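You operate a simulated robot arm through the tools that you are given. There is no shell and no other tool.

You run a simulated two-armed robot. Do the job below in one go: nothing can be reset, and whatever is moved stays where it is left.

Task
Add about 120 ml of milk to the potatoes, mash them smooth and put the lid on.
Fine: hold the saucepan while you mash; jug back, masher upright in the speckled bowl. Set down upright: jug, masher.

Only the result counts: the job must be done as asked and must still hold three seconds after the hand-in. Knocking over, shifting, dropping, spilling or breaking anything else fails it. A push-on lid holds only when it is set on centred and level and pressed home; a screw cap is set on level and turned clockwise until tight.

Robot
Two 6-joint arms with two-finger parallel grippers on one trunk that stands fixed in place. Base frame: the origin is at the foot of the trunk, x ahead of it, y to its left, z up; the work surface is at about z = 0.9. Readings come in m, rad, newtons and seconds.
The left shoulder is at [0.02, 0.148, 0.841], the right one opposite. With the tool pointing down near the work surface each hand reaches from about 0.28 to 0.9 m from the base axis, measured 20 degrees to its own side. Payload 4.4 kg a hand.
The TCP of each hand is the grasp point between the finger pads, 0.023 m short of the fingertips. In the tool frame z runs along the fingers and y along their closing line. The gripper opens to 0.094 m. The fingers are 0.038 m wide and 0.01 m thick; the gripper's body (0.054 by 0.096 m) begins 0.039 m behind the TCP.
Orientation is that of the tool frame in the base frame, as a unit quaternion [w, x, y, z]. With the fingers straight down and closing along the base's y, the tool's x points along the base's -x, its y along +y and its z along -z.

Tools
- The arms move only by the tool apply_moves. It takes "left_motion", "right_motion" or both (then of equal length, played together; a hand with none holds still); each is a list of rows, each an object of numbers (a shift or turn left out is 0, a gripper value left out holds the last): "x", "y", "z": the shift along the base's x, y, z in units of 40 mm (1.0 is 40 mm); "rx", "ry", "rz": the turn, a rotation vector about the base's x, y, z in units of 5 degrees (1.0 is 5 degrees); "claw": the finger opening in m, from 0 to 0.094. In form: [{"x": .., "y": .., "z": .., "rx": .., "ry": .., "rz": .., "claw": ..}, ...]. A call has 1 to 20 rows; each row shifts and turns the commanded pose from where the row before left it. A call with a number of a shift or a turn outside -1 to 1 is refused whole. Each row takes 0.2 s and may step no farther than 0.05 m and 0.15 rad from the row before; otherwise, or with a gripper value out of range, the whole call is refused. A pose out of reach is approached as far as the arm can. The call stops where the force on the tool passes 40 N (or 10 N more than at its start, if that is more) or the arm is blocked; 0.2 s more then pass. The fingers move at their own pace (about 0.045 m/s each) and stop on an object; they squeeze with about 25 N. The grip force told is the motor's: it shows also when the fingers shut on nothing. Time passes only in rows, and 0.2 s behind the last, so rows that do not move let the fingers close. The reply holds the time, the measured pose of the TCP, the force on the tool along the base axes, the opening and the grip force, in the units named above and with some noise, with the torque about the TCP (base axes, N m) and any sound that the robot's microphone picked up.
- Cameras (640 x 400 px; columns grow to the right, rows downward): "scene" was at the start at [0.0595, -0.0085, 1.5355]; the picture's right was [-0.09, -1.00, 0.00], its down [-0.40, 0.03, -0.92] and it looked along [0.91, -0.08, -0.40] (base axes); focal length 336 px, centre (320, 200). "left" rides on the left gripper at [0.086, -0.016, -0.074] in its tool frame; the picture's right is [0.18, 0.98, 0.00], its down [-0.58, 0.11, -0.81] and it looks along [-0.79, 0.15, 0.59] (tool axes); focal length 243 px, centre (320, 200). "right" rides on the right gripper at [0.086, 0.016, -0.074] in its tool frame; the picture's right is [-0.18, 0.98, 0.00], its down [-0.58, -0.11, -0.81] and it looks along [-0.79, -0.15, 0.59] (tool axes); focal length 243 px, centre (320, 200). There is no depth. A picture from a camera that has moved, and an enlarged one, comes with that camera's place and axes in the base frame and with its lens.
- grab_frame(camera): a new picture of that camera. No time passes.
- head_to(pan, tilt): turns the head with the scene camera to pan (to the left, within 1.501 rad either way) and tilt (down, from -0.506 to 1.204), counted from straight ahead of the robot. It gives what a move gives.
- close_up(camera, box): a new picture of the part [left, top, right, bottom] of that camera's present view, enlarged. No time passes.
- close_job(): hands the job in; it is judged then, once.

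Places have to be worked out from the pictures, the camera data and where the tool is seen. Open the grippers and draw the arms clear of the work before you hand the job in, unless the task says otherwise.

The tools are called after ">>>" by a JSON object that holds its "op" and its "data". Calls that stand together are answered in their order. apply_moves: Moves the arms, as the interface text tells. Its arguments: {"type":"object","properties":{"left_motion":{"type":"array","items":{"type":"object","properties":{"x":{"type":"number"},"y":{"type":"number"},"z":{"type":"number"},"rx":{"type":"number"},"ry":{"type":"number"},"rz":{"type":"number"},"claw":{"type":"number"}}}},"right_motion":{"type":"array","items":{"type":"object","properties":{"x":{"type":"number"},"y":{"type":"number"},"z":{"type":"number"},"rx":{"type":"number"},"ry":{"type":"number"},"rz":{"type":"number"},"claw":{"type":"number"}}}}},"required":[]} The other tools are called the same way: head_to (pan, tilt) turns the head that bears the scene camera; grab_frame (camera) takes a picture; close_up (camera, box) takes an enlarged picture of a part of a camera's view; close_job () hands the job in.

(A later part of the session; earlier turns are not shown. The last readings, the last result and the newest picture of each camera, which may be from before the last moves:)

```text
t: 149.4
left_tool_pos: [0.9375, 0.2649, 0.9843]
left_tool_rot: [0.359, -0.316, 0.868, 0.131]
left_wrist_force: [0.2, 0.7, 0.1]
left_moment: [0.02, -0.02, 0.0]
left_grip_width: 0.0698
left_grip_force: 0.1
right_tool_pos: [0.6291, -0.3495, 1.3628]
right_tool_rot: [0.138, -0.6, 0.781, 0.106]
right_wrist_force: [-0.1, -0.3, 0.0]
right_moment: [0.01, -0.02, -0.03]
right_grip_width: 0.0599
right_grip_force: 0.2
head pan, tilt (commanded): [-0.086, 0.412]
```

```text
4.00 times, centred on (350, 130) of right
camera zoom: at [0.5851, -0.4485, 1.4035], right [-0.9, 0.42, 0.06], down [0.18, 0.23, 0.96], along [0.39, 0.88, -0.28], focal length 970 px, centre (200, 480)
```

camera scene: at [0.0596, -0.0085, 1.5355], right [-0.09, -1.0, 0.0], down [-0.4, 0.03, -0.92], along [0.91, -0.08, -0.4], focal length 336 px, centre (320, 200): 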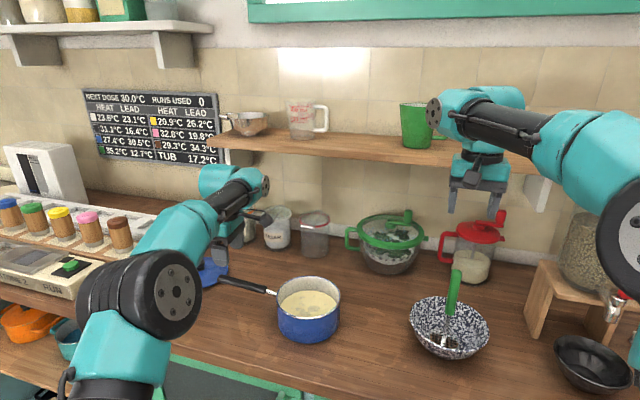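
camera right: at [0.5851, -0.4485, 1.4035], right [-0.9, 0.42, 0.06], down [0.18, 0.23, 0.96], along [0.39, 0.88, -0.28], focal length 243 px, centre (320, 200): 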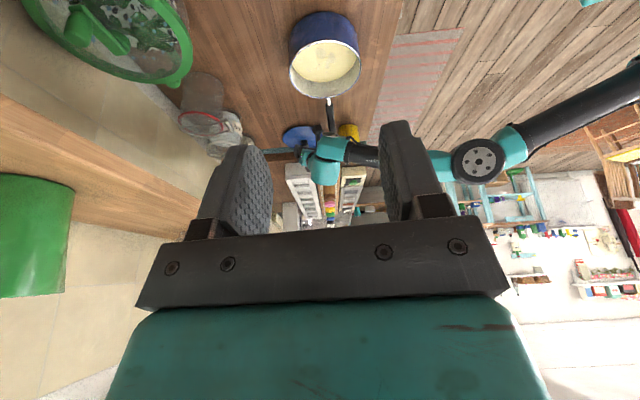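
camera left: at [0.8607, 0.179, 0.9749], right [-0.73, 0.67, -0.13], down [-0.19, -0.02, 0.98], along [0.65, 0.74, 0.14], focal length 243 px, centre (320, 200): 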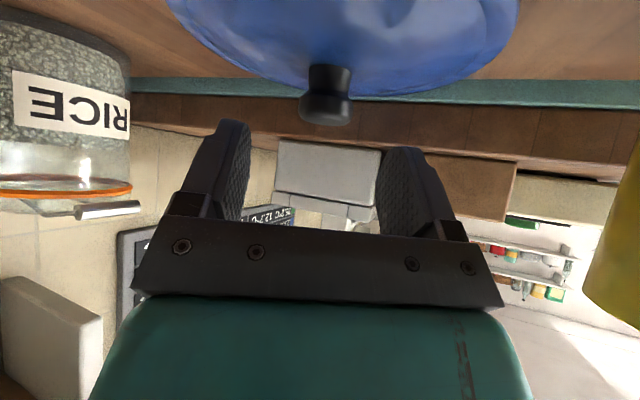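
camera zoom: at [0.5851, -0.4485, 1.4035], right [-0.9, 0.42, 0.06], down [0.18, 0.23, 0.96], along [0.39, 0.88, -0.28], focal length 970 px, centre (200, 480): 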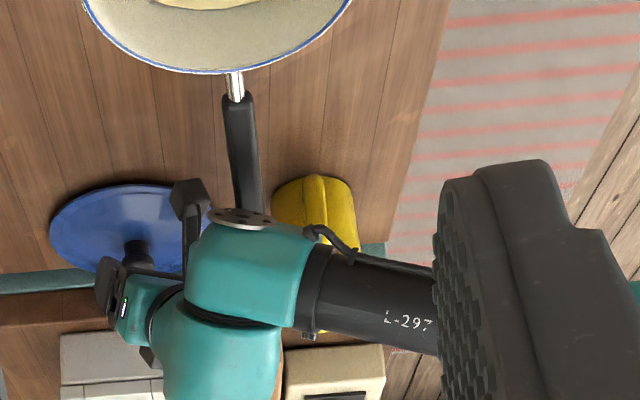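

The side view shows the wrist housing only 2–3 cm above the pan handle, and it would touch on further descent. I back up and swing the approach direction 20° toward straight ahead, so the wrist passes between handle and jug.

>>> {"op": "apply_moves", "data": {"left_motion": [{"z": 0.6, "x": -0.3, "y": -0.1}, {"z": 0.6, "x": -0.2, "rz": -1}, {"z": 0.2, "rz": -1}, {"y": 0.1, "rz": -1}, {"y": 0.1, "rz": -1}, {}]}}

>>> {"op": "close_up", "data": {"camera": "right", "box": [270, 80, 430, 180]}}

>>> {"op": "grab_frame", "data": {"camera": "left"}}

>>> {"op": "close_up", "data": {"camera": "scene", "box": [130, 190, 310, 310]}}

```text
t: 150.8
left_tool_pos: [0.9173, 0.2682, 1.0406]
left_tool_rot: [0.377, -0.16, 0.91, 0.067]
left_wrist_force: [0.0, -0.2, 0.0]
left_moment: [-0.03, -0.02, 0.04]
left_grip_width: 0.0701
left_grip_force: 0.1
right_tool_pos: [0.6291, -0.35, 1.3634]
right_tool_rot: [0.137, -0.6, 0.781, 0.106]
right_wrist_force: [-1.0, 0.5, -0.1]
right_moment: [0.03, 0.0, 0.0]
right_grip_width: 0.0601
right_grip_force: 0.0
head pan, tilt (commanded): [-0.086, 0.412]
```

```text
4.00 times, centred on (350, 130) of right
camera zoom: at [0.5851, -0.4486, 1.4035], right [-0.9, 0.42, 0.06], down [0.18, 0.23, 0.96], along [0.39, 0.88, -0.29], focal length 970 px, centre (200, 480)
```

zoom: 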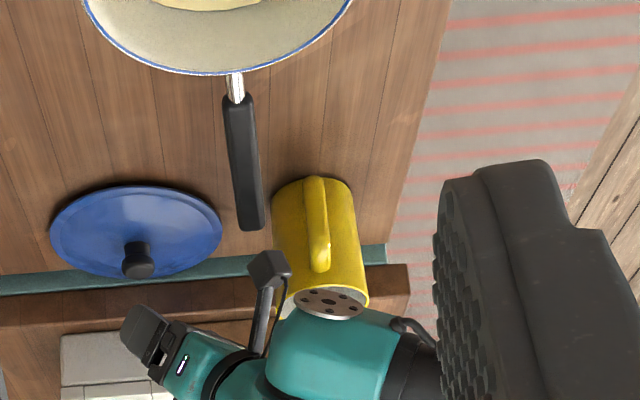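

```text
taken
camera left: at [0.8157, 0.2139, 1.0316], right [-0.46, 0.88, -0.13], down [-0.19, 0.05, 0.98], along [0.87, 0.47, 0.14], focal length 243 px, centre (320, 200)
```

left: 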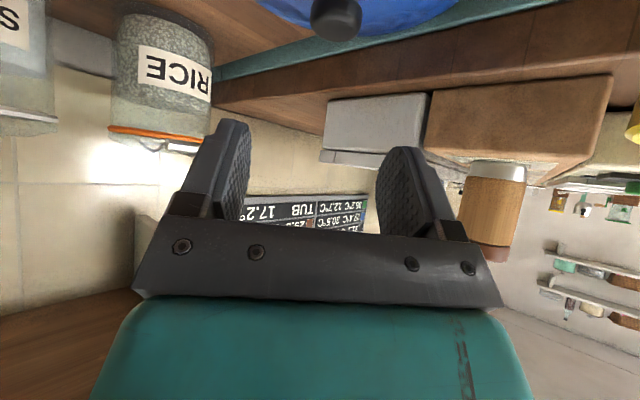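

```text
3.33 times, centred on (220, 250) of scene
camera zoom: at [0.0595, -0.0085, 1.5355], right [-0.09, -1.0, 0.0], down [-0.4, 0.03, -0.92], along [0.91, -0.08, -0.4], focal length 1122 px, centre (653, 33)
```

zoom: 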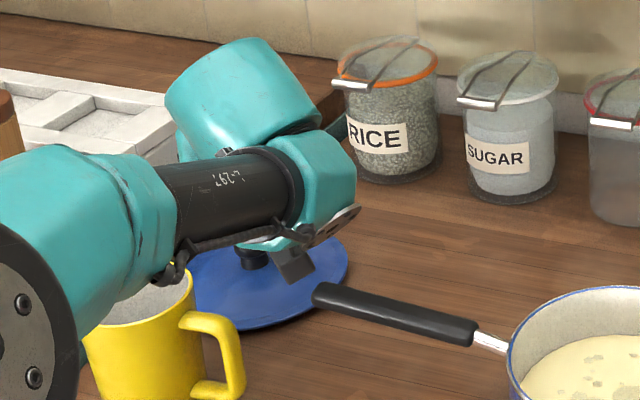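

The kinematics show that gripping the knob where it lies would bring the wrist against the pan handle or jug. I will instead first drag the lid a few cm nearer with closed fingertips. I retract, straighten the tool, and turn the hand so its camera faces forward.

>>> {"op": "apply_moves", "data": {"left_motion": [{"z": 0.7, "x": -0.4, "y": -0.1}, {"z": 0.7, "x": -0.4, "y": -0.1, "rx": -0.342, "ry": 0.94}, {"z": 0.6, "x": -0.4, "y": -0.1, "rx": -0.342, "ry": 0.94}, {"z": 0.5, "x": -0.4, "y": -0.1, "rx": -0.342, "ry": 0.94}, {"x": -0.4, "rx": -0.342, "ry": 0.94}, {"x": -0.3, "rx": -0.342, "ry": 0.94}, {"rx": -0.342, "ry": 0.94}, {"rx": -0.342, "ry": 0.94}, {"rx": -0.342, "ry": 0.94}, {"rx": -0.342, "ry": 0.94}, {"rz": -1}, {"rz": -1}, {"rz": -1}, {"rz": -1}, {"rz": -1}, {"rz": -1}, {"rz": -1}, {"rz": -1}, {"rz": -1}, {"rz": -1, "claw": 0.0}]}}

>>> {"op": "apply_moves", "data": {"left_motion": [{"rz": -1}, {"rz": -1}, {"rz": -1}, {"rz": -1}, {"rz": -1}, {"rz": -1}, {"rz": -1}, {"rz": -1}, {"rz": -1}, {"rz": -1}, {"rz": -1}, {"rz": -1}, {"rz": -1}, {"rz": -1}, {"rz": -1}, {"rz": -1}, {"rz": -1}, {"rz": -1}, {"rz": -1}, {"rz": -1}]}}

>>> {"op": "apply_moves", "data": {"left_motion": [{"rz": -1}, {"rz": -1}, {"rz": -1}, {"rz": -1}, {"rz": -1}, {"rz": -1}, {"rz": -0.8}, {}]}}

>>> {"op": "grab_frame", "data": {"camera": "left"}}

>>> {"op": "grab_frame", "data": {"camera": "scene"}}

```text
t: 155.0
left_tool_pos: [0.8068, 0.2516, 1.1317]
left_tool_rot: [0.0, 0.26, 0.966, 0.0]
left_wrist_force: [-0.7, 0.1, -0.9]
left_moment: [0.01, -0.02, -0.02]
left_grip_width: 0.0349
left_grip_force: 0.1
left hand out of reach, approached as far as the arm can: row 10
right_tool_pos: [0.6286, -0.3502, 1.3633]
right_tool_rot: [0.138, -0.6, 0.781, 0.107]
right_wrist_force: [-0.3, 0.1, -0.7]
right_moment: [0.02, 0.02, 0.0]
right_grip_width: 0.0603
right_grip_force: 0.0
head pan, tilt (commanded): [-0.086, 0.412]
```

```text
t: 159.2
left_tool_pos: [0.8068, 0.2513, 1.1317]
left_tool_rot: [0.001, 0.907, 0.422, 0.001]
left_wrist_force: [-0.3, 0.1, 0.4]
left_moment: [0.0, -0.01, 0.0]
left_grip_width: 0.0001
left_grip_force: 24.9
right_tool_pos: [0.6293, -0.3498, 1.3643]
right_tool_rot: [0.138, -0.6, 0.781, 0.105]
right_wrist_force: [-0.6, 0.6, -0.8]
right_moment: [0.02, -0.03, 0.02]
right_grip_width: 0.0601
right_grip_force: 0.1
head pan, tilt (commanded): [-0.086, 0.412]
```

```text
t: 161.0
left_tool_pos: [0.8069, 0.2505, 1.1309]
left_tool_rot: [0.0, 0.99, 0.14, 0.0]
left_wrist_force: [0.5, -0.8, -0.2]
left_moment: [-0.01, 0.03, -0.01]
left_grip_width: 0.0002
left_grip_force: 25.4
right_tool_pos: [0.6298, -0.3491, 1.3642]
right_tool_rot: [0.138, -0.6, 0.781, 0.105]
right_wrist_force: [0.1, -0.8, 0.3]
right_moment: [0.02, -0.03, -0.02]
right_grip_width: 0.0599
right_grip_force: 0.1
head pan, tilt (commanded): [-0.086, 0.412]
```

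```text
taken
camera left: at [0.8852, 0.2898, 1.2064], right [0.45, -0.89, 0.0], down [-0.53, -0.26, 0.81], along [-0.72, -0.36, -0.59], focal length 243 px, centre (320, 200)
```

left: 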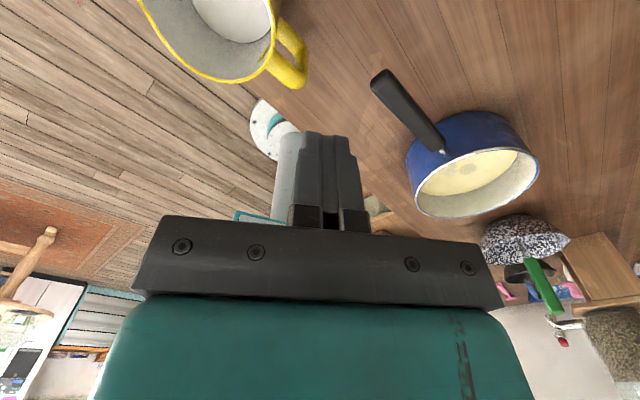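

```text
taken
camera scene: at [0.0595, -0.0085, 1.5355], right [-0.09, -1.0, 0.0], down [-0.4, 0.03, -0.92], along [0.91, -0.08, -0.4], focal length 336 px, centre (320, 200)
```

scene: 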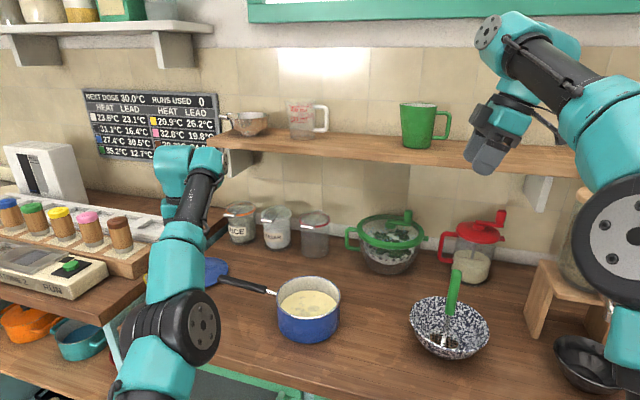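

The tool now faces forward and upright at (0.807, 0.25, 1.13). I move out over the near half of the lid with an 18° forward tilt.

>>> {"op": "apply_moves", "data": {"left_motion": [{"x": 0.5, "y": 0.1, "z": -0.4, "rx": 0.28, "ry": -0.96}, {"x": 0.5, "y": 0.1, "z": -0.5, "rx": 0.28, "ry": -0.96}, {"x": 0.5, "y": 0.1, "z": -0.6, "rx": 0.28, "ry": -0.96}, {"x": 0.5, "y": 0.1, "z": -0.7, "rx": 0.168, "ry": -0.576}, {"x": 0.45, "y": 0.09, "z": -0.7}, {}]}}

>>> {"op": "close_up", "data": {"camera": "right", "box": [270, 80, 430, 180]}}

>>> {"op": "grab_frame", "data": {"camera": "left"}}

>>> {"op": "close_up", "data": {"camera": "scene", "box": [130, 190, 310, 310]}}

```text
t: 162.4
left_tool_pos: [0.8978, 0.2712, 1.0136]
left_tool_rot: [-0.023, 0.978, 0.138, 0.155]
left_wrist_force: [0.7, 0.4, 0.2]
left_moment: [0.01, 0.02, -0.01]
left_grip_width: 0.0
left_grip_force: 25.2
left hand out of reach, approached as far as the arm can: row 3, 5
right_tool_pos: [0.6296, -0.3495, 1.3636]
right_tool_rot: [0.138, -0.599, 0.782, 0.105]
right_wrist_force: [0.2, -0.2, -0.4]
right_moment: [-0.05, -0.04, -0.01]
right_grip_width: 0.06
right_grip_force: 0.0
head pan, tilt (commanded): [-0.086, 0.412]
```

```text
4.00 times, centred on (350, 130) of right
camera zoom: at [0.585, -0.4485, 1.4036], right [-0.9, 0.42, 0.06], down [0.18, 0.23, 0.96], along [0.39, 0.88, -0.29], focal length 970 px, centre (200, 480)
```

zoom: 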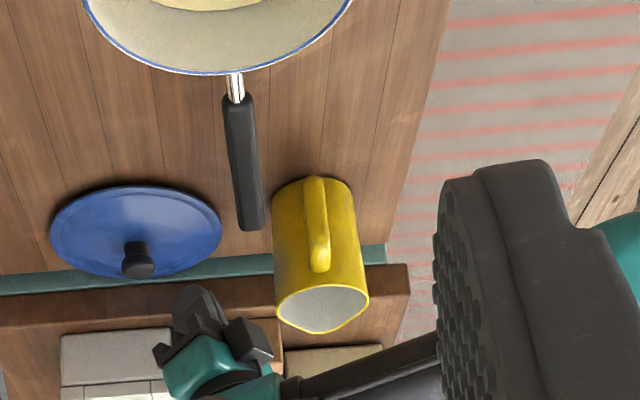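

```text
taken
camera left: at [0.9497, 0.3025, 1.1129], right [0.44, -0.9, 0.06], down [-0.74, -0.33, 0.59], along [-0.51, -0.3, -0.81], focal length 243 px, centre (320, 200)
```

left: 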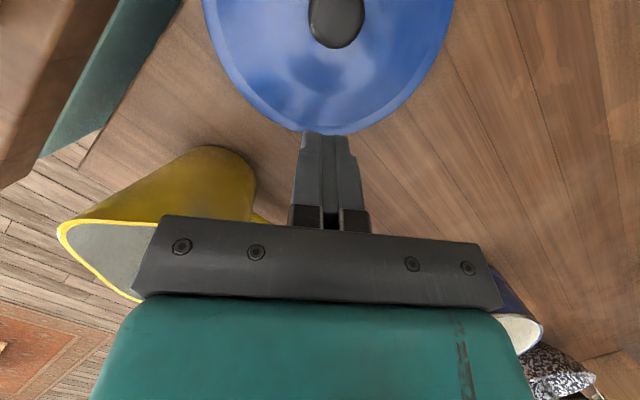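

```text
3.33 times, centred on (220, 250) of scene
camera zoom: at [0.0595, -0.0085, 1.5355], right [-0.09, -1.0, 0.0], down [-0.4, 0.03, -0.92], along [0.91, -0.08, -0.4], focal length 1122 px, centre (653, 33)
```

zoom: 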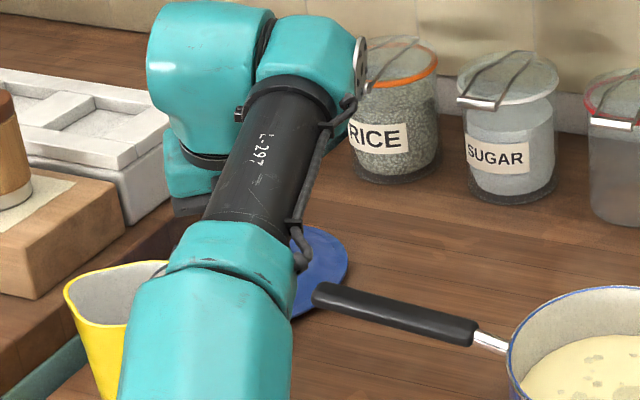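

The front-facing camera shows lid and knob well, and the wrist stays high in this posture. I lower the closed fingertips toward the near half of the lid.

>>> {"op": "apply_moves", "data": {"left_motion": [{"z": -0.6}, {"x": 0.1, "z": -0.5}, {"x": 0.2, "y": 0.03, "z": -0.35}, {"x": 0.17, "y": 0.03, "z": -0.2}, {}]}}

>>> {"op": "grab_frame", "data": {"camera": "left"}}

>>> {"op": "close_up", "data": {"camera": "right", "box": [270, 80, 430, 180]}}

```text
t: 163.6
left_tool_pos: [0.9096, 0.2713, 0.9471]
left_tool_rot: [-0.022, 0.978, 0.138, 0.155]
left_wrist_force: [1.4, -0.5, 0.4]
left_moment: [-0.02, -0.01, 0.03]
left_grip_width: 0.0
left_grip_force: 25.4
left hand out of reach, approached as far as the arm can: row 4
right_tool_pos: [0.6286, -0.3499, 1.3632]
right_tool_rot: [0.138, -0.599, 0.781, 0.106]
right_wrist_force: [0.3, 0.2, -0.2]
right_moment: [0.01, 0.02, -0.05]
right_grip_width: 0.0601
right_grip_force: 0.0
head pan, tilt (commanded): [-0.086, 0.412]
```

```text
taken
camera left: at [0.9626, 0.304, 1.0451], right [0.44, -0.9, 0.06], down [-0.74, -0.33, 0.59], along [-0.51, -0.3, -0.81], focal length 243 px, centre (320, 200)
```

left: 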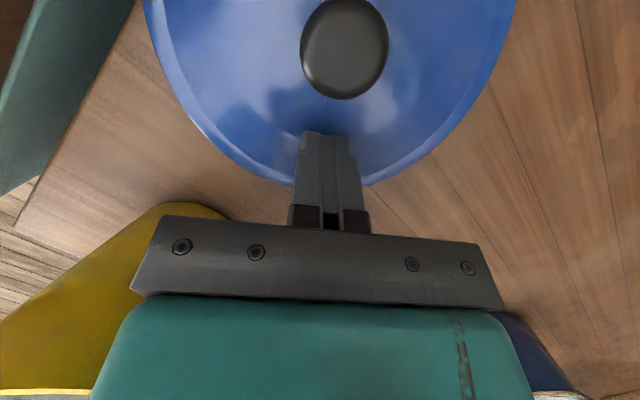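

```text
4.00 times, centred on (350, 130) of right
camera zoom: at [0.5851, -0.4485, 1.4036], right [-0.9, 0.42, 0.06], down [0.18, 0.23, 0.96], along [0.39, 0.88, -0.29], focal length 970 px, centre (200, 480)
```

zoom: 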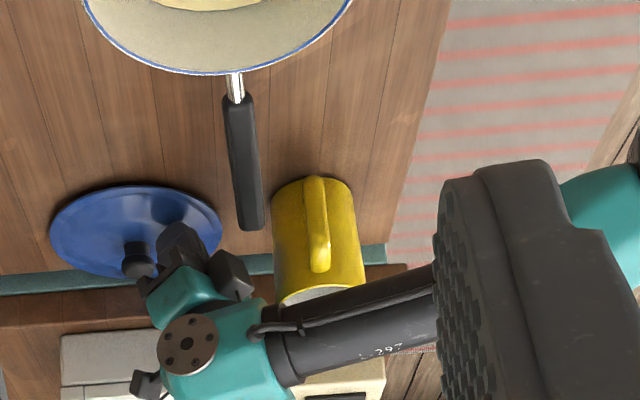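

In this posture the wrist sits high and forward, clear of both the pan handle and the jug, so a direct grip looks possible after all. I raise slightly, tilt to 38°, open the fingers and line up with the knob.

>>> {"op": "apply_moves", "data": {"left_motion": [{"z": 0.6, "claw": 0.07}, {"z": 0.4, "rx": 0.277, "ry": -0.96}, {"x": 0.16, "y": 0.05, "rx": 0.277, "ry": -0.96}, {"x": 0.16, "y": 0.05, "rx": 0.277, "ry": -0.96}, {"x": 0.16, "y": 0.05, "rx": 0.277, "ry": -0.96}, {"x": 0.16, "y": 0.05}, {}]}}

>>> {"op": "grab_frame", "data": {"camera": "left"}}

>>> {"op": "close_up", "data": {"camera": "right", "box": [270, 80, 430, 180]}}

>>> {"op": "close_up", "data": {"camera": "scene", "box": [130, 190, 310, 310]}}

```text
t: 165.2
left_tool_pos: [0.9648, 0.2799, 0.9926]
left_tool_rot: [-0.045, 0.936, 0.131, 0.323]
left_wrist_force: [0.3, -0.1, 0.0]
left_moment: [-0.04, 0.02, 0.01]
left_grip_width: 0.07
left_grip_force: 0.1
left hand out of reach, approached as far as the arm can: row 2, 3, 4, 5
right_tool_pos: [0.6298, -0.3502, 1.3634]
right_tool_rot: [0.137, -0.6, 0.781, 0.105]
right_wrist_force: [0.3, -0.1, 0.2]
right_moment: [0.01, 0.0, 0.0]
right_grip_width: 0.0599
right_grip_force: 0.0
head pan, tilt (commanded): [-0.086, 0.412]
```

```text
taken
camera left: at [0.9805, 0.3023, 1.1041], right [0.41, -0.9, 0.11], down [-0.89, -0.37, 0.28], along [-0.21, -0.21, -0.95], focal length 243 px, centre (320, 200)
```

left: 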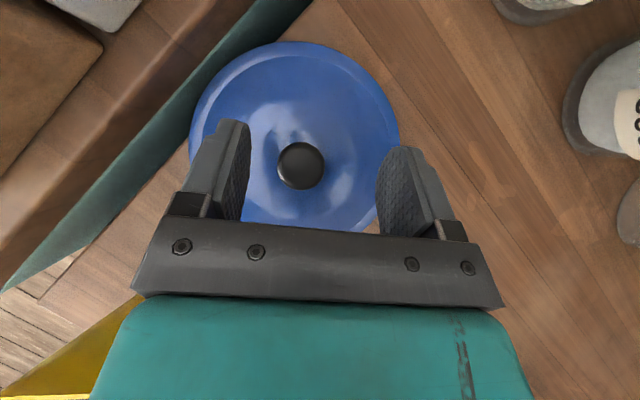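

```text
4.00 times, centred on (350, 130) of right
camera zoom: at [0.5851, -0.4486, 1.4035], right [-0.9, 0.42, 0.06], down [0.18, 0.23, 0.96], along [0.39, 0.88, -0.29], focal length 970 px, centre (200, 480)
```

zoom: 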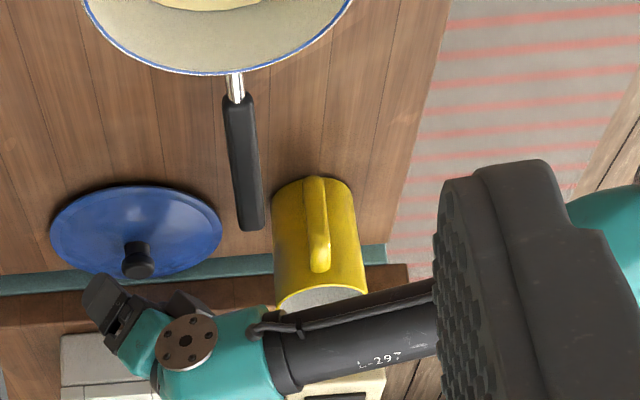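

```text
3.33 times, centred on (220, 250) of scene
camera zoom: at [0.0596, -0.0085, 1.5355], right [-0.09, -1.0, 0.0], down [-0.4, 0.03, -0.92], along [0.91, -0.08, -0.4], focal length 1122 px, centre (653, 33)
```

zoom: 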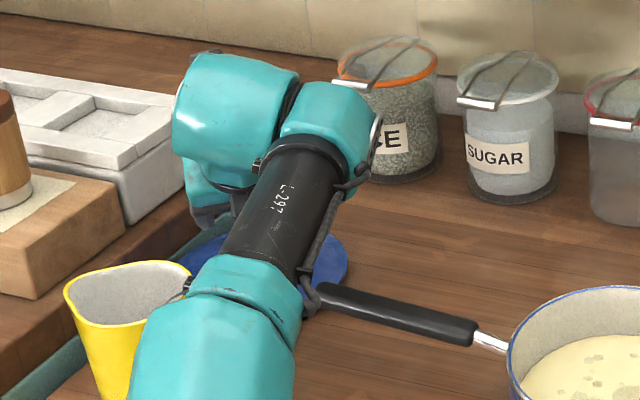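

The tool is tilted 38° and the knob shows at about (0.963, 0.289), just ahead of the open fingers. I shift 8 mm in y and come down around the knob.

>>> {"op": "apply_moves", "data": {"left_motion": [{"x": -0.03, "y": 0.11, "z": -0.4}, {"y": 0.1, "z": -0.4}, {"z": -0.2}, {}]}}

>>> {"op": "grab_frame", "data": {"camera": "left"}}

>>> {"op": "close_up", "data": {"camera": "right", "box": [270, 80, 430, 180]}}

```text
t: 166.2
left_tool_pos: [0.9627, 0.2877, 0.9521]
left_tool_rot: [-0.046, 0.936, 0.132, 0.324]
left_wrist_force: [-0.5, 0.1, 4.8]
left_moment: [-0.16, -0.03, -0.06]
left_grip_width: 0.0705
left_grip_force: 0.2
right_tool_pos: [0.6289, -0.3498, 1.3626]
right_tool_rot: [0.137, -0.6, 0.781, 0.106]
right_wrist_force: [0.6, -0.5, -0.5]
right_moment: [-0.03, 0.02, 0.0]
right_grip_width: 0.06
right_grip_force: 0.1
head pan, tilt (commanded): [-0.086, 0.412]
```

```text
taken
camera left: at [0.979, 0.3108, 1.0645], right [0.41, -0.9, 0.11], down [-0.89, -0.37, 0.28], along [-0.21, -0.21, -0.95], focal length 243 px, centre (320, 200)
```

left: 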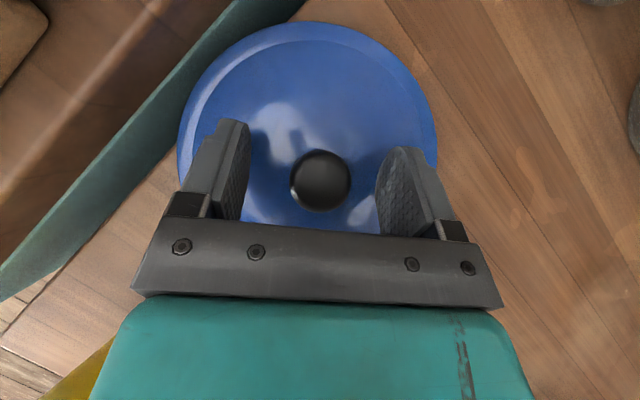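

```text
4.00 times, centred on (350, 130) of right
camera zoom: at [0.5849, -0.4486, 1.4036], right [-0.9, 0.42, 0.06], down [0.18, 0.23, 0.96], along [0.39, 0.88, -0.29], focal length 970 px, centre (200, 480)
```

zoom: 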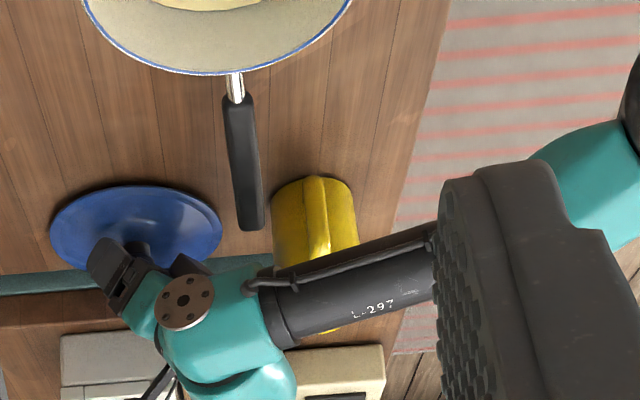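

A fingertip just touches the lid (4.8 N), so I ease up 2 mm and close on the knob.

>>> {"op": "apply_moves", "data": {"left_motion": [{"z": 0.05}, {"claw": 0.045}, {"claw": 0.0}, {}, {}, {}]}}

>>> {"op": "grab_frame", "data": {"camera": "left"}}

>>> {"op": "close_up", "data": {"camera": "right", "box": [270, 80, 430, 180]}}

```text
t: 167.6
left_tool_pos: [0.9626, 0.2889, 0.9528]
left_tool_rot: [-0.047, 0.936, 0.131, 0.322]
left_wrist_force: [0.4, -1.0, 0.2]
left_moment: [-0.01, -0.01, 0.02]
left_grip_width: 0.0305
left_grip_force: 25.0
right_tool_pos: [0.6296, -0.3496, 1.3638]
right_tool_rot: [0.138, -0.599, 0.781, 0.106]
right_wrist_force: [0.5, -0.9, 0.0]
right_moment: [0.02, 0.0, -0.01]
right_grip_width: 0.0602
right_grip_force: 0.1
head pan, tilt (commanded): [-0.086, 0.412]
```

```text
taken
camera left: at [0.9789, 0.3106, 1.0657], right [0.41, -0.9, 0.11], down [-0.89, -0.37, 0.28], along [-0.21, -0.21, -0.95], focal length 243 px, centre (320, 200)
```

left: 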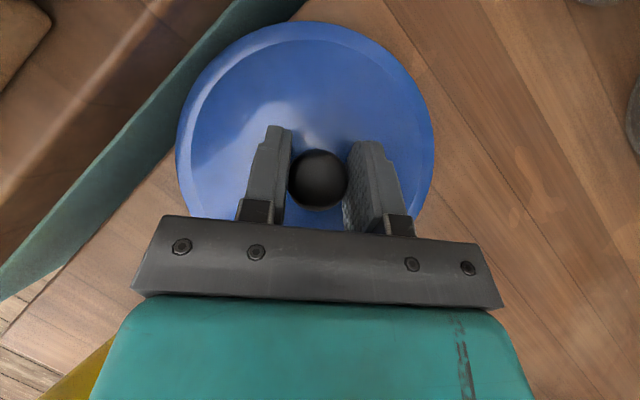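

```text
4.00 times, centred on (350, 130) of right
camera zoom: at [0.5851, -0.4486, 1.4035], right [-0.9, 0.42, 0.06], down [0.18, 0.23, 0.96], along [0.39, 0.88, -0.29], focal length 970 px, centre (200, 480)
```

zoom: 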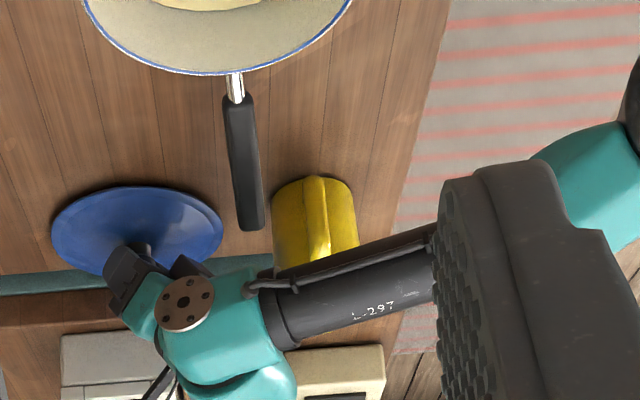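

The knob is held (30.5 mm). I lift 1.5 cm while drawing toward -y, away from the jug, and check that the lid hangs level.

>>> {"op": "apply_moves", "data": {"left_motion": [{"z": 0.2}, {"z": 0.2, "y": -0.2, "x": -0.1}, {"y": -0.3, "x": -0.15}, {"y": -0.3, "x": -0.15}, {}]}}

>>> {"op": "grab_frame", "data": {"camera": "left"}}

>>> {"op": "close_up", "data": {"camera": "right", "box": [270, 80, 430, 180]}}

```text
t: 168.8
left_tool_pos: [0.9616, 0.2573, 0.9713]
left_tool_rot: [-0.046, 0.937, 0.132, 0.321]
left_wrist_force: [-0.6, -0.1, -2.4]
left_moment: [-0.01, 0.01, 0.0]
left_grip_width: 0.0305
left_grip_force: 24.8
left hand out of reach, approached as far as the arm can: row 2, 3, 4
right_tool_pos: [0.6296, -0.3508, 1.3634]
right_tool_rot: [0.137, -0.599, 0.782, 0.105]
right_wrist_force: [0.7, 1.4, -0.3]
right_moment: [0.01, 0.01, -0.02]
right_grip_width: 0.0601
right_grip_force: 0.1
head pan, tilt (commanded): [-0.086, 0.412]
```

```text
taken
camera left: at [0.9782, 0.279, 1.0828], right [0.41, -0.9, 0.11], down [-0.89, -0.37, 0.28], along [-0.21, -0.21, -0.95], focal length 243 px, centre (320, 200)
```

left: 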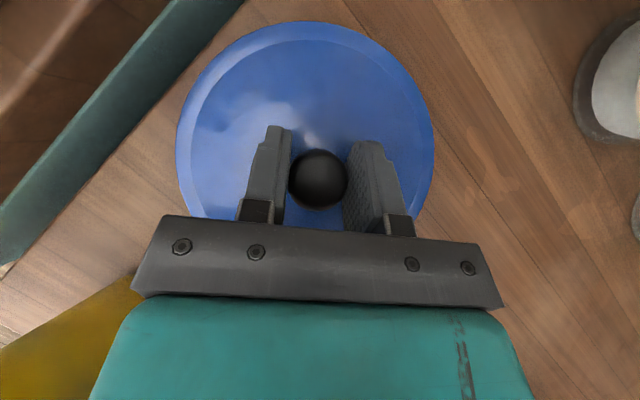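

```text
4.00 times, centred on (350, 130) of right
camera zoom: at [0.5851, -0.4485, 1.4035], right [-0.9, 0.42, 0.06], down [0.18, 0.23, 0.96], along [0.39, 0.88, -0.29], focal length 970 px, centre (200, 480)
```

zoom: 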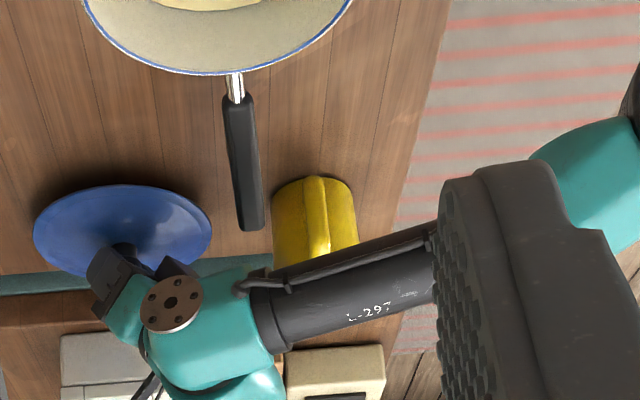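

The lid hangs level and has come clear of the jug. I draw it a bit nearer, then raise it above handle and jug height.

>>> {"op": "apply_moves", "data": {"left_motion": [{"x": -0.35, "y": -0.6}, {"x": -0.35, "y": -0.6, "z": 0.1}, {"x": -0.1, "y": -0.2, "z": 0.5}, {"x": -0.05, "z": 0.8}, {"x": -0.05, "z": 0.8}, {"z": 0.8}, {}]}}

>>> {"op": "grab_frame", "data": {"camera": "left"}}

>>> {"op": "grab_frame", "data": {"camera": "scene"}}

>>> {"op": "grab_frame", "data": {"camera": "right"}}

```text
t: 170.4
left_tool_pos: [0.9445, 0.2014, 1.0931]
left_tool_rot: [-0.046, 0.936, 0.131, 0.323]
left_wrist_force: [-1.0, 0.3, -2.0]
left_moment: [0.01, -0.01, -0.02]
left_grip_width: 0.0306
left_grip_force: 24.9
left hand out of reach, approached as far as the arm can: row 1, 2, 6
right_tool_pos: [0.6296, -0.349, 1.3628]
right_tool_rot: [0.137, -0.6, 0.781, 0.105]
right_wrist_force: [-0.7, -0.1, 0.4]
right_moment: [-0.01, -0.02, 0.01]
right_grip_width: 0.0597
right_grip_force: 0.1
head pan, tilt (commanded): [-0.086, 0.412]
```

```text
taken
camera left: at [0.9614, 0.2224, 1.2055], right [0.41, -0.9, 0.11], down [-0.89, -0.37, 0.28], along [-0.21, -0.21, -0.95], focal length 243 px, centre (320, 200)
```

left: 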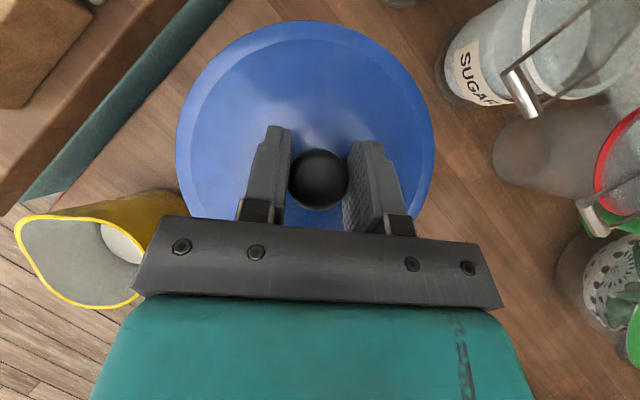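

```text
taken
camera scene: at [0.0594, -0.0084, 1.5355], right [-0.09, -1.0, 0.0], down [-0.4, 0.03, -0.92], along [0.91, -0.08, -0.4], focal length 336 px, centre (320, 200)
```

scene: 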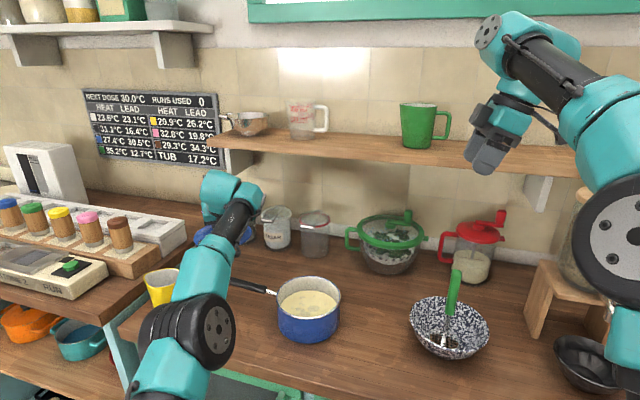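

```text
taken
camera right: at [0.5848, -0.4486, 1.4039], right [-0.9, 0.42, 0.06], down [0.18, 0.23, 0.96], along [0.39, 0.88, -0.29], focal length 243 px, centre (320, 200)
```

right: 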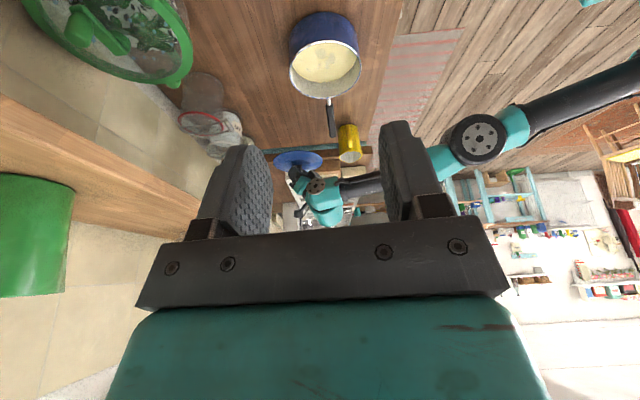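

Lid centre and TCP coincide within about 2 mm. Now I need the pan centre precisely, so I enlarge the pan in both the scene and right cameras.

>>> {"op": "close_up", "data": {"camera": "scene", "box": [268, 264, 352, 350]}}

>>> {"op": "close_up", "data": {"camera": "right", "box": [265, 5, 385, 105]}}

```text
4.65 times, centred on (310, 307) of scene
camera zoom: at [0.0594, -0.0084, 1.5355], right [-0.09, -1.0, 0.0], down [-0.4, 0.03, -0.92], along [0.91, -0.08, -0.4], focal length 1565 px, centre (366, -298)
```

zoom: 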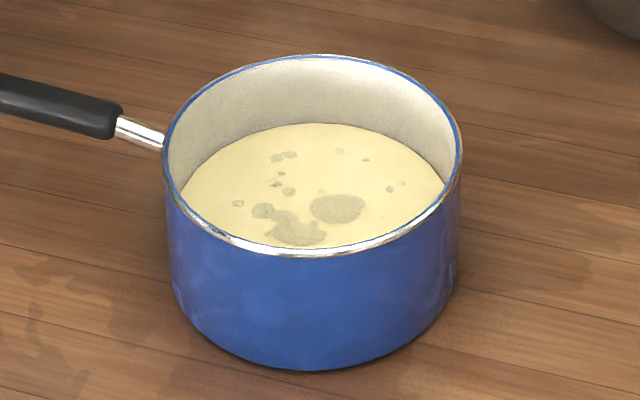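

```text
4.00 times, centred on (325, 55) of right
camera zoom: at [0.5848, -0.4486, 1.4039], right [-0.9, 0.42, 0.06], down [0.18, 0.23, 0.96], along [0.39, 0.88, -0.29], focal length 970 px, centre (300, 780)
```

zoom: 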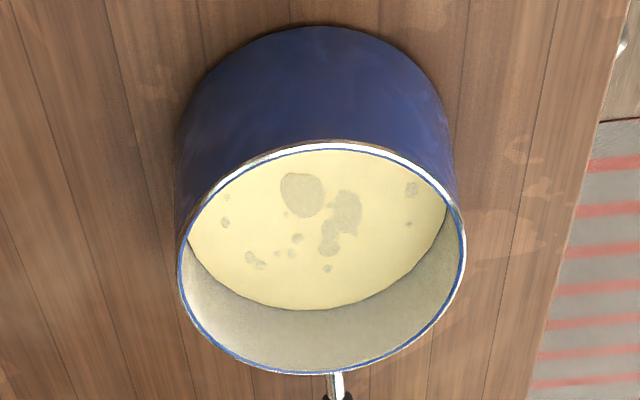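

Both cameras agree: pan centre at about (0.7335, -0.035), rim z 0.98, outer radius 81 mm. I carry the lid level over there, turning the hand 30° to suit the arm, and stop above the pan.

>>> {"op": "apply_moves", "data": {"left_motion": [{"x": -0.3, "y": -0.3, "rz": -0.6}, {"x": -0.53, "y": -0.6, "rz": -0.6}, {"x": -0.55, "y": -0.62, "rz": -0.6}, {"x": -0.55, "y": -0.62, "rz": -0.6}, {"x": -0.55, "y": -0.62, "rz": -0.6}, {"x": -0.55, "y": -0.62, "rz": -0.6}, {"x": -0.55, "y": -0.62, "rz": -0.6}, {"x": -0.55, "y": -0.62, "rz": -0.6}, {"x": -0.55, "y": -0.62, "rz": -0.6}, {"x": -0.4, "y": -0.45, "rz": -0.6}, {"x": -0.2, "y": -0.23}, {}]}}

>>> {"op": "grab_frame", "data": {"camera": "scene"}}

>>> {"op": "grab_frame", "data": {"camera": "right"}}

>>> {"op": "grab_frame", "data": {"camera": "left"}}

```text
t: 173.0
left_tool_pos: [0.8855, -0.0597, 1.1406]
left_tool_rot: [0.039, 0.939, -0.116, 0.323]
left_wrist_force: [-0.5, 0.6, -2.1]
left_moment: [0.0, -0.02, 0.01]
left_grip_width: 0.0301
left_grip_force: 25.3
left hand out of reach, approached as far as the arm can: row 1, 2, 3, 4, 5, 6, 7, 8, 9, 10, 11
right_tool_pos: [0.6293, -0.3492, 1.3636]
right_tool_rot: [0.138, -0.599, 0.781, 0.106]
right_wrist_force: [0.8, -0.3, 0.8]
right_moment: [0.0, -0.01, 0.0]
right_grip_width: 0.06
right_grip_force: 0.3
head pan, tilt (commanded): [-0.086, 0.412]
```

```text
taken
camera scene: at [0.0596, -0.0085, 1.5355], right [-0.09, -1.0, 0.0], down [-0.4, 0.03, -0.92], along [0.91, -0.08, -0.4], focal length 336 px, centre (320, 200)
```

scene: 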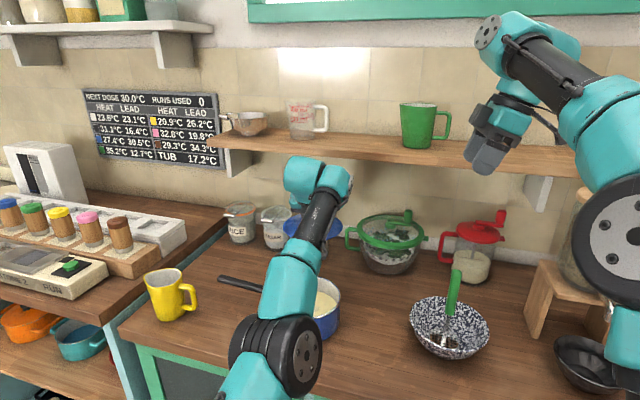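

```text
taken
camera right: at [0.5851, -0.4485, 1.4035], right [-0.9, 0.42, 0.06], down [0.18, 0.23, 0.96], along [0.39, 0.88, -0.29], focal length 243 px, centre (320, 200)
```

right: 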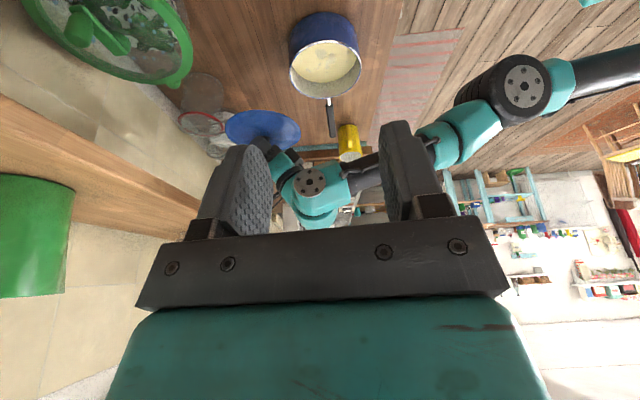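

```text
taken
camera left: at [0.9113, -0.0484, 1.2532], right [-0.1, -0.99, 0.11], down [-0.95, 0.12, 0.28], along [-0.29, -0.08, -0.95], focal length 243 px, centre (320, 200)
```

left: 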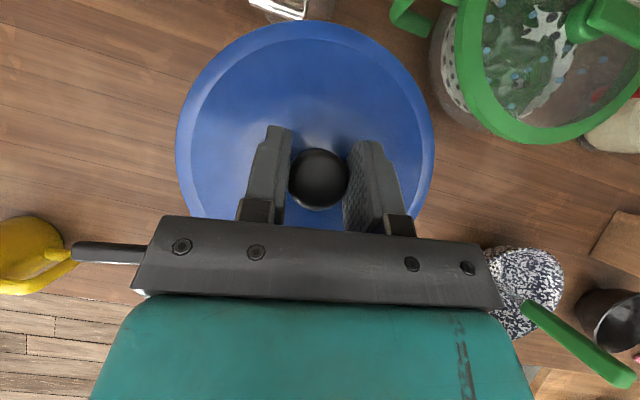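

The arm reports it could not follow and the lid is at (0.886, -0.06, 1.14), held level. I test a pure backward move to see which way is free.

>>> {"op": "apply_moves", "data": {"left_motion": [{"x": -0.5}, {"x": -0.5}, {}]}}

```text
t: 173.8
left_tool_pos: [0.8802, -0.0618, 1.1542]
left_tool_rot: [0.039, 0.939, -0.115, 0.322]
left_wrist_force: [-0.2, 0.0, -1.7]
left_moment: [-0.01, -0.01, 0.01]
left_grip_width: 0.0303
left_grip_force: 24.5
left hand out of reach, approached as far as the arm can: row 1, 2
right_tool_pos: [0.6295, -0.3494, 1.3628]
right_tool_rot: [0.137, -0.6, 0.781, 0.106]
right_wrist_force: [-0.2, 0.0, 1.0]
right_moment: [-0.01, 0.0, -0.01]
right_grip_width: 0.0599
right_grip_force: 0.0
head pan, tilt (commanded): [-0.086, 0.412]
```

The arm seems locked fully straight. I try a downward-and-inward motion to bend the elbow again, with plenty of room under the lid.

>>> {"op": "apply_moves", "data": {"left_motion": [{"z": -0.5}, {"z": -0.5, "x": -0.2}, {"z": -0.3, "x": -0.4}, {}]}}

>>> {"op": "grab_frame", "data": {"camera": "right"}}

```text
t: 174.8
left_tool_pos: [0.894, -0.0666, 1.1112]
left_tool_rot: [0.038, 0.938, -0.115, 0.323]
left_wrist_force: [-0.9, -0.6, -1.7]
left_moment: [-0.02, 0.0, 0.04]
left_grip_width: 0.0304
left_grip_force: 25.3
left hand out of reach, approached as far as the arm can: row 1, 2, 3
right_tool_pos: [0.6289, -0.3497, 1.3636]
right_tool_rot: [0.137, -0.599, 0.782, 0.106]
right_wrist_force: [-0.6, -0.6, -0.1]
right_moment: [-0.05, 0.01, -0.04]
right_grip_width: 0.0603
right_grip_force: 0.2
head pan, tilt (commanded): [-0.086, 0.412]
```

```text
taken
camera right: at [0.5851, -0.4485, 1.4036], right [-0.9, 0.42, 0.06], down [0.18, 0.23, 0.96], along [0.39, 0.88, -0.29], focal length 243 px, centre (320, 200)
```

right: 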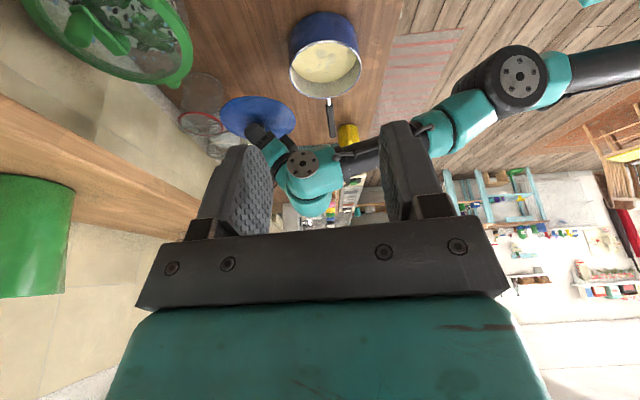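

>>> {"op": "apply_moves", "data": {"left_motion": [{"x": -1, "y": 0.2, "z": -0.4}]}}

>>> {"op": "apply_moves", "data": {"left_motion": [{"x": -1, "y": 0.2, "z": 0.5}]}}

```text
t: 175.2
left_tool_pos: [0.8929, -0.0669, 1.1117]
left_tool_rot: [0.038, 0.939, -0.116, 0.322]
left_wrist_force: [-0.3, 0.8, -2.6]
left_moment: [0.0, 0.02, 0.01]
left_grip_width: 0.0302
left_grip_force: 25.0
left hand out of reach, approached as far as the arm can: row 1
right_tool_pos: [0.6292, -0.3511, 1.3631]
right_tool_rot: [0.138, -0.599, 0.782, 0.106]
right_wrist_force: [-0.3, 0.8, -1.2]
right_moment: [0.02, -0.01, -0.02]
right_grip_width: 0.06
right_grip_force: 0.0
head pan, tilt (commanded): [-0.086, 0.412]
```

```text
t: 175.6
left_tool_pos: [0.8827, -0.0654, 1.1422]
left_tool_rot: [0.038, 0.939, -0.115, 0.322]
left_wrist_force: [0.2, 0.0, -2.9]
left_moment: [0.01, -0.01, 0.0]
left_grip_width: 0.0303
left_grip_force: 24.9
left hand out of reach, approached as far as the arm can: row 1
right_tool_pos: [0.6292, -0.3501, 1.3634]
right_tool_rot: [0.136, -0.6, 0.781, 0.106]
right_wrist_force: [0.4, 0.0, 0.0]
right_moment: [-0.05, 0.04, -0.01]
right_grip_width: 0.0603
right_grip_force: 0.1
head pan, tilt (commanded): [-0.086, 0.412]
```

>>> {"op": "apply_moves", "data": {"left_motion": [{"z": -1}, {"z": -0.8}, {}]}}

```text
t: 176.4
left_tool_pos: [0.9035, -0.0653, 1.0776]
left_tool_rot: [0.039, 0.938, -0.116, 0.323]
left_wrist_force: [-0.9, 0.1, -1.6]
left_moment: [-0.01, -0.03, 0.03]
left_grip_width: 0.0301
left_grip_force: 24.7
left hand out of reach, approached as far as the arm can: row 1, 2
right_tool_pos: [0.629, -0.3493, 1.3627]
right_tool_rot: [0.138, -0.599, 0.782, 0.105]
right_wrist_force: [0.1, -0.3, -0.2]
right_moment: [0.01, -0.01, 0.03]
right_grip_width: 0.0599
right_grip_force: 0.1
head pan, tilt (commanded): [-0.086, 0.412]
```

Still held on the same reach boundary. I test whether reducing the tool tilt by 10° frees the motion (the lid is empty, so a temporary lean is harmless).

>>> {"op": "apply_moves", "data": {"left_motion": [{"rx": 0.242, "ry": 0.97}, {"rx": 0.242, "ry": 0.97}, {"x": -0.5}, {}]}}

>>> {"op": "grab_frame", "data": {"camera": "scene"}}

>>> {"op": "grab_frame", "data": {"camera": "right"}}

```text
t: 177.4
left_tool_pos: [0.8751, -0.0596, 1.0743]
left_tool_rot: [0.028, 0.963, -0.118, 0.24]
left_wrist_force: [0.6, 1.1, -2.8]
left_moment: [0.0, 0.01, 0.02]
left_grip_width: 0.0301
left_grip_force: 25.2
left hand out of reach, approached as far as the arm can: row 1, 2, 3
right_tool_pos: [0.6296, -0.3499, 1.3645]
right_tool_rot: [0.138, -0.6, 0.781, 0.106]
right_wrist_force: [0.1, -0.8, 0.5]
right_moment: [0.01, -0.01, 0.01]
right_grip_width: 0.0602
right_grip_force: 0.0
head pan, tilt (commanded): [-0.086, 0.412]
```

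```text
taken
camera scene: at [0.0596, -0.0085, 1.5355], right [-0.09, -1.0, 0.0], down [-0.4, 0.03, -0.92], along [0.91, -0.08, -0.4], focal length 336 px, centre (320, 200)
```

scene: 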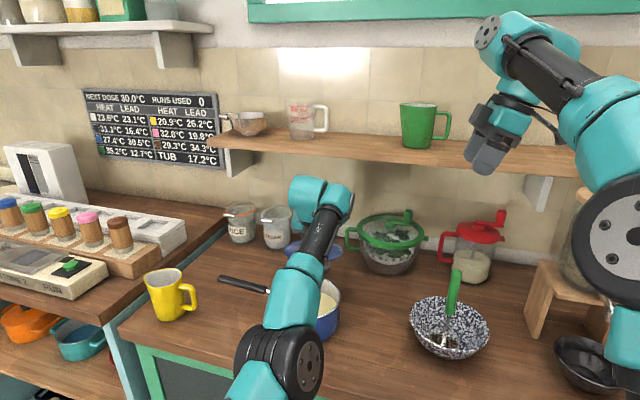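

```text
taken
camera right: at [0.5852, -0.4486, 1.4035], right [-0.9, 0.42, 0.06], down [0.18, 0.23, 0.96], along [0.39, 0.88, -0.29], focal length 243 px, centre (320, 200)
```

right: 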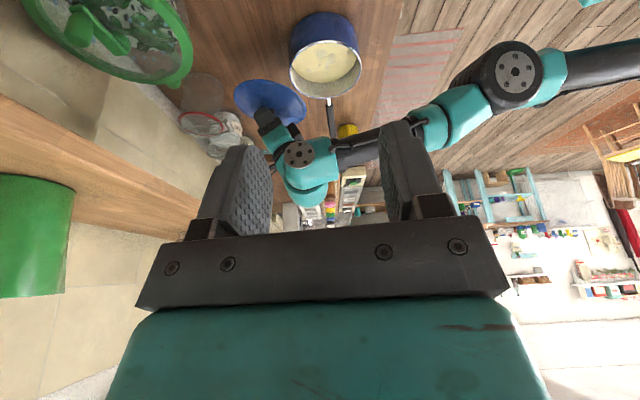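

I understand now: at this steep tilt the wrist joint limit keeps the arm out. I will lower the tilt, carry the lid to the free spot right of the pan at about (0.80, -0.20), and set it down there so the right arm can take it with a vertical hand.

>>> {"op": "apply_moves", "data": {"left_motion": [{"rx": 0.194, "ry": 0.776, "z": 0.2}, {"rx": 0.194, "ry": 0.776, "z": 0.2}, {"y": -0.6, "x": -0.1}, {"y": -0.7, "x": -0.2}, {"y": -0.7, "x": -0.3}, {"y": -0.7, "x": -0.3}, {"y": -0.6, "x": -0.3}, {}]}}

>>> {"op": "grab_frame", "data": {"camera": "scene"}}

>>> {"op": "grab_frame", "data": {"camera": "left"}}

>>> {"op": "grab_frame", "data": {"camera": "right"}}

```text
t: 179.2
left_tool_pos: [0.798, -0.18, 1.0814]
left_tool_rot: [0.02, 0.978, -0.12, 0.172]
left_wrist_force: [-0.3, 0.0, -1.6]
left_moment: [0.0, -0.05, 0.0]
left_grip_width: 0.0303
left_grip_force: 24.8
left hand out of reach, approached as far as the arm can: row 1, 2, 4
right_tool_pos: [0.6285, -0.3502, 1.3634]
right_tool_rot: [0.138, -0.6, 0.781, 0.106]
right_wrist_force: [0.1, 0.1, 0.3]
right_moment: [0.0, -0.02, 0.02]
right_grip_width: 0.06
right_grip_force: 0.1
head pan, tilt (commanded): [-0.086, 0.412]
```

```text
taken
camera scene: at [0.0596, -0.0085, 1.5355], right [-0.09, -1.0, 0.0], down [-0.4, 0.03, -0.92], along [0.91, -0.08, -0.4], focal length 336 px, centre (320, 200)
```

scene: 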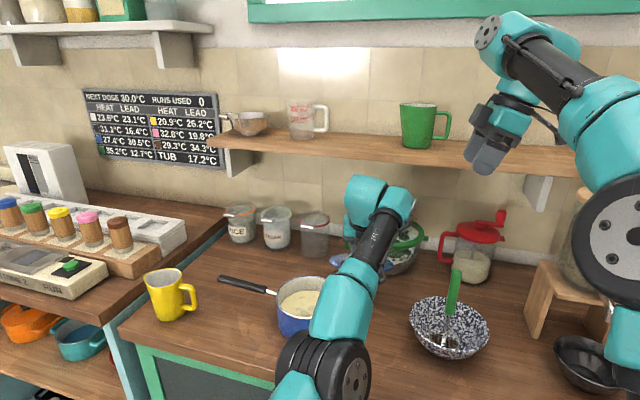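

```text
taken
camera left: at [0.8545, -0.1776, 1.181], right [-0.07, -1.0, 0.06], down [-0.82, 0.09, 0.56], along [-0.56, -0.01, -0.83], focal length 243 px, centre (320, 200)
```

left: 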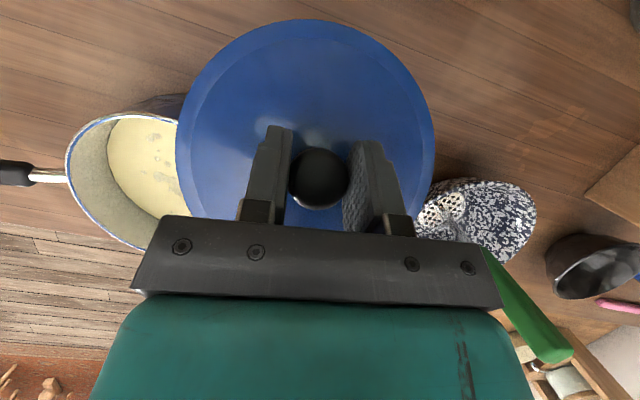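

```text
taken
camera right: at [0.5851, -0.4486, 1.4035], right [-0.9, 0.42, 0.06], down [0.18, 0.23, 0.96], along [0.39, 0.88, -0.29], focal length 243 px, centre (320, 200)
```

right: 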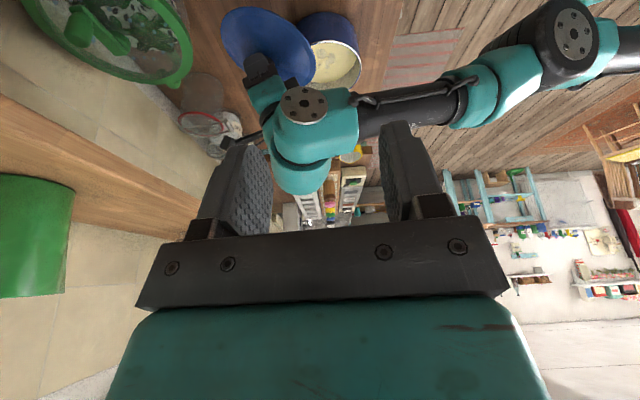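

With less tilt the arm moves freely again; the lid now leans about 18°, far edge low. I position it over the free spot and lower until the far edge touches the counter.

>>> {"op": "apply_moves", "data": {"left_motion": [{"y": -0.6, "x": 0.05}, {"z": -0.6}, {"z": -0.6}, {"z": -0.6}, {"z": -0.4}, {}]}}

>>> {"op": "grab_frame", "data": {"camera": "left"}}

>>> {"op": "close_up", "data": {"camera": "right", "box": [200, 0, 400, 150]}}

```text
t: 180.6
left_tool_pos: [0.805, -0.2052, 0.9931]
left_tool_rot: [0.019, 0.977, -0.119, 0.174]
left_wrist_force: [-0.2, 1.1, -1.7]
left_moment: [-0.02, -0.05, 0.0]
left_grip_width: 0.0301
left_grip_force: 25.3
left hand out of reach, approached as far as the arm can: row 1, 2, 3, 4, 5
right_tool_pos: [0.6304, -0.3495, 1.3631]
right_tool_rot: [0.138, -0.599, 0.781, 0.106]
right_wrist_force: [-0.5, -0.4, 0.2]
right_moment: [-0.06, 0.0, 0.0]
right_grip_width: 0.06
right_grip_force: 0.1
head pan, tilt (commanded): [-0.086, 0.412]
```

```text
taken
camera left: at [0.8622, -0.204, 1.0928], right [-0.07, -1.0, 0.06], down [-0.82, 0.09, 0.56], along [-0.56, -0.01, -0.83], focal length 243 px, centre (320, 200)
```

left: 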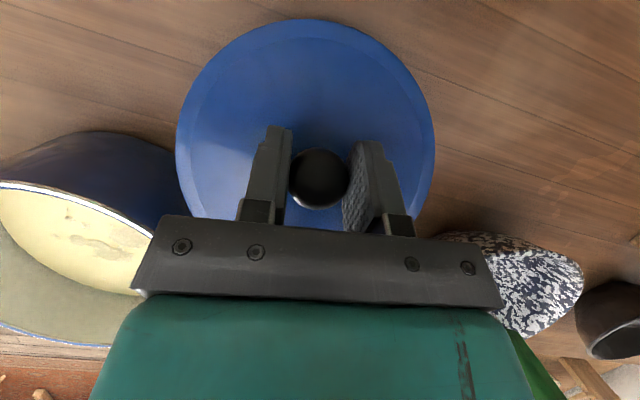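

```text
2.67 times, centred on (300, 75) of right
camera zoom: at [0.5851, -0.4485, 1.4036], right [-0.9, 0.42, 0.06], down [0.18, 0.23, 0.96], along [0.39, 0.88, -0.29], focal length 647 px, centre (373, 533)
```

zoom: 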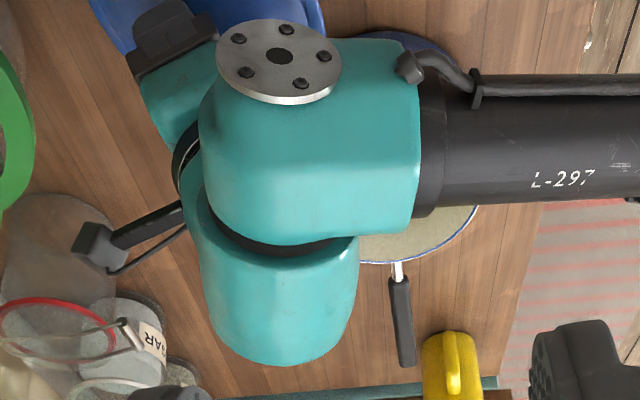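

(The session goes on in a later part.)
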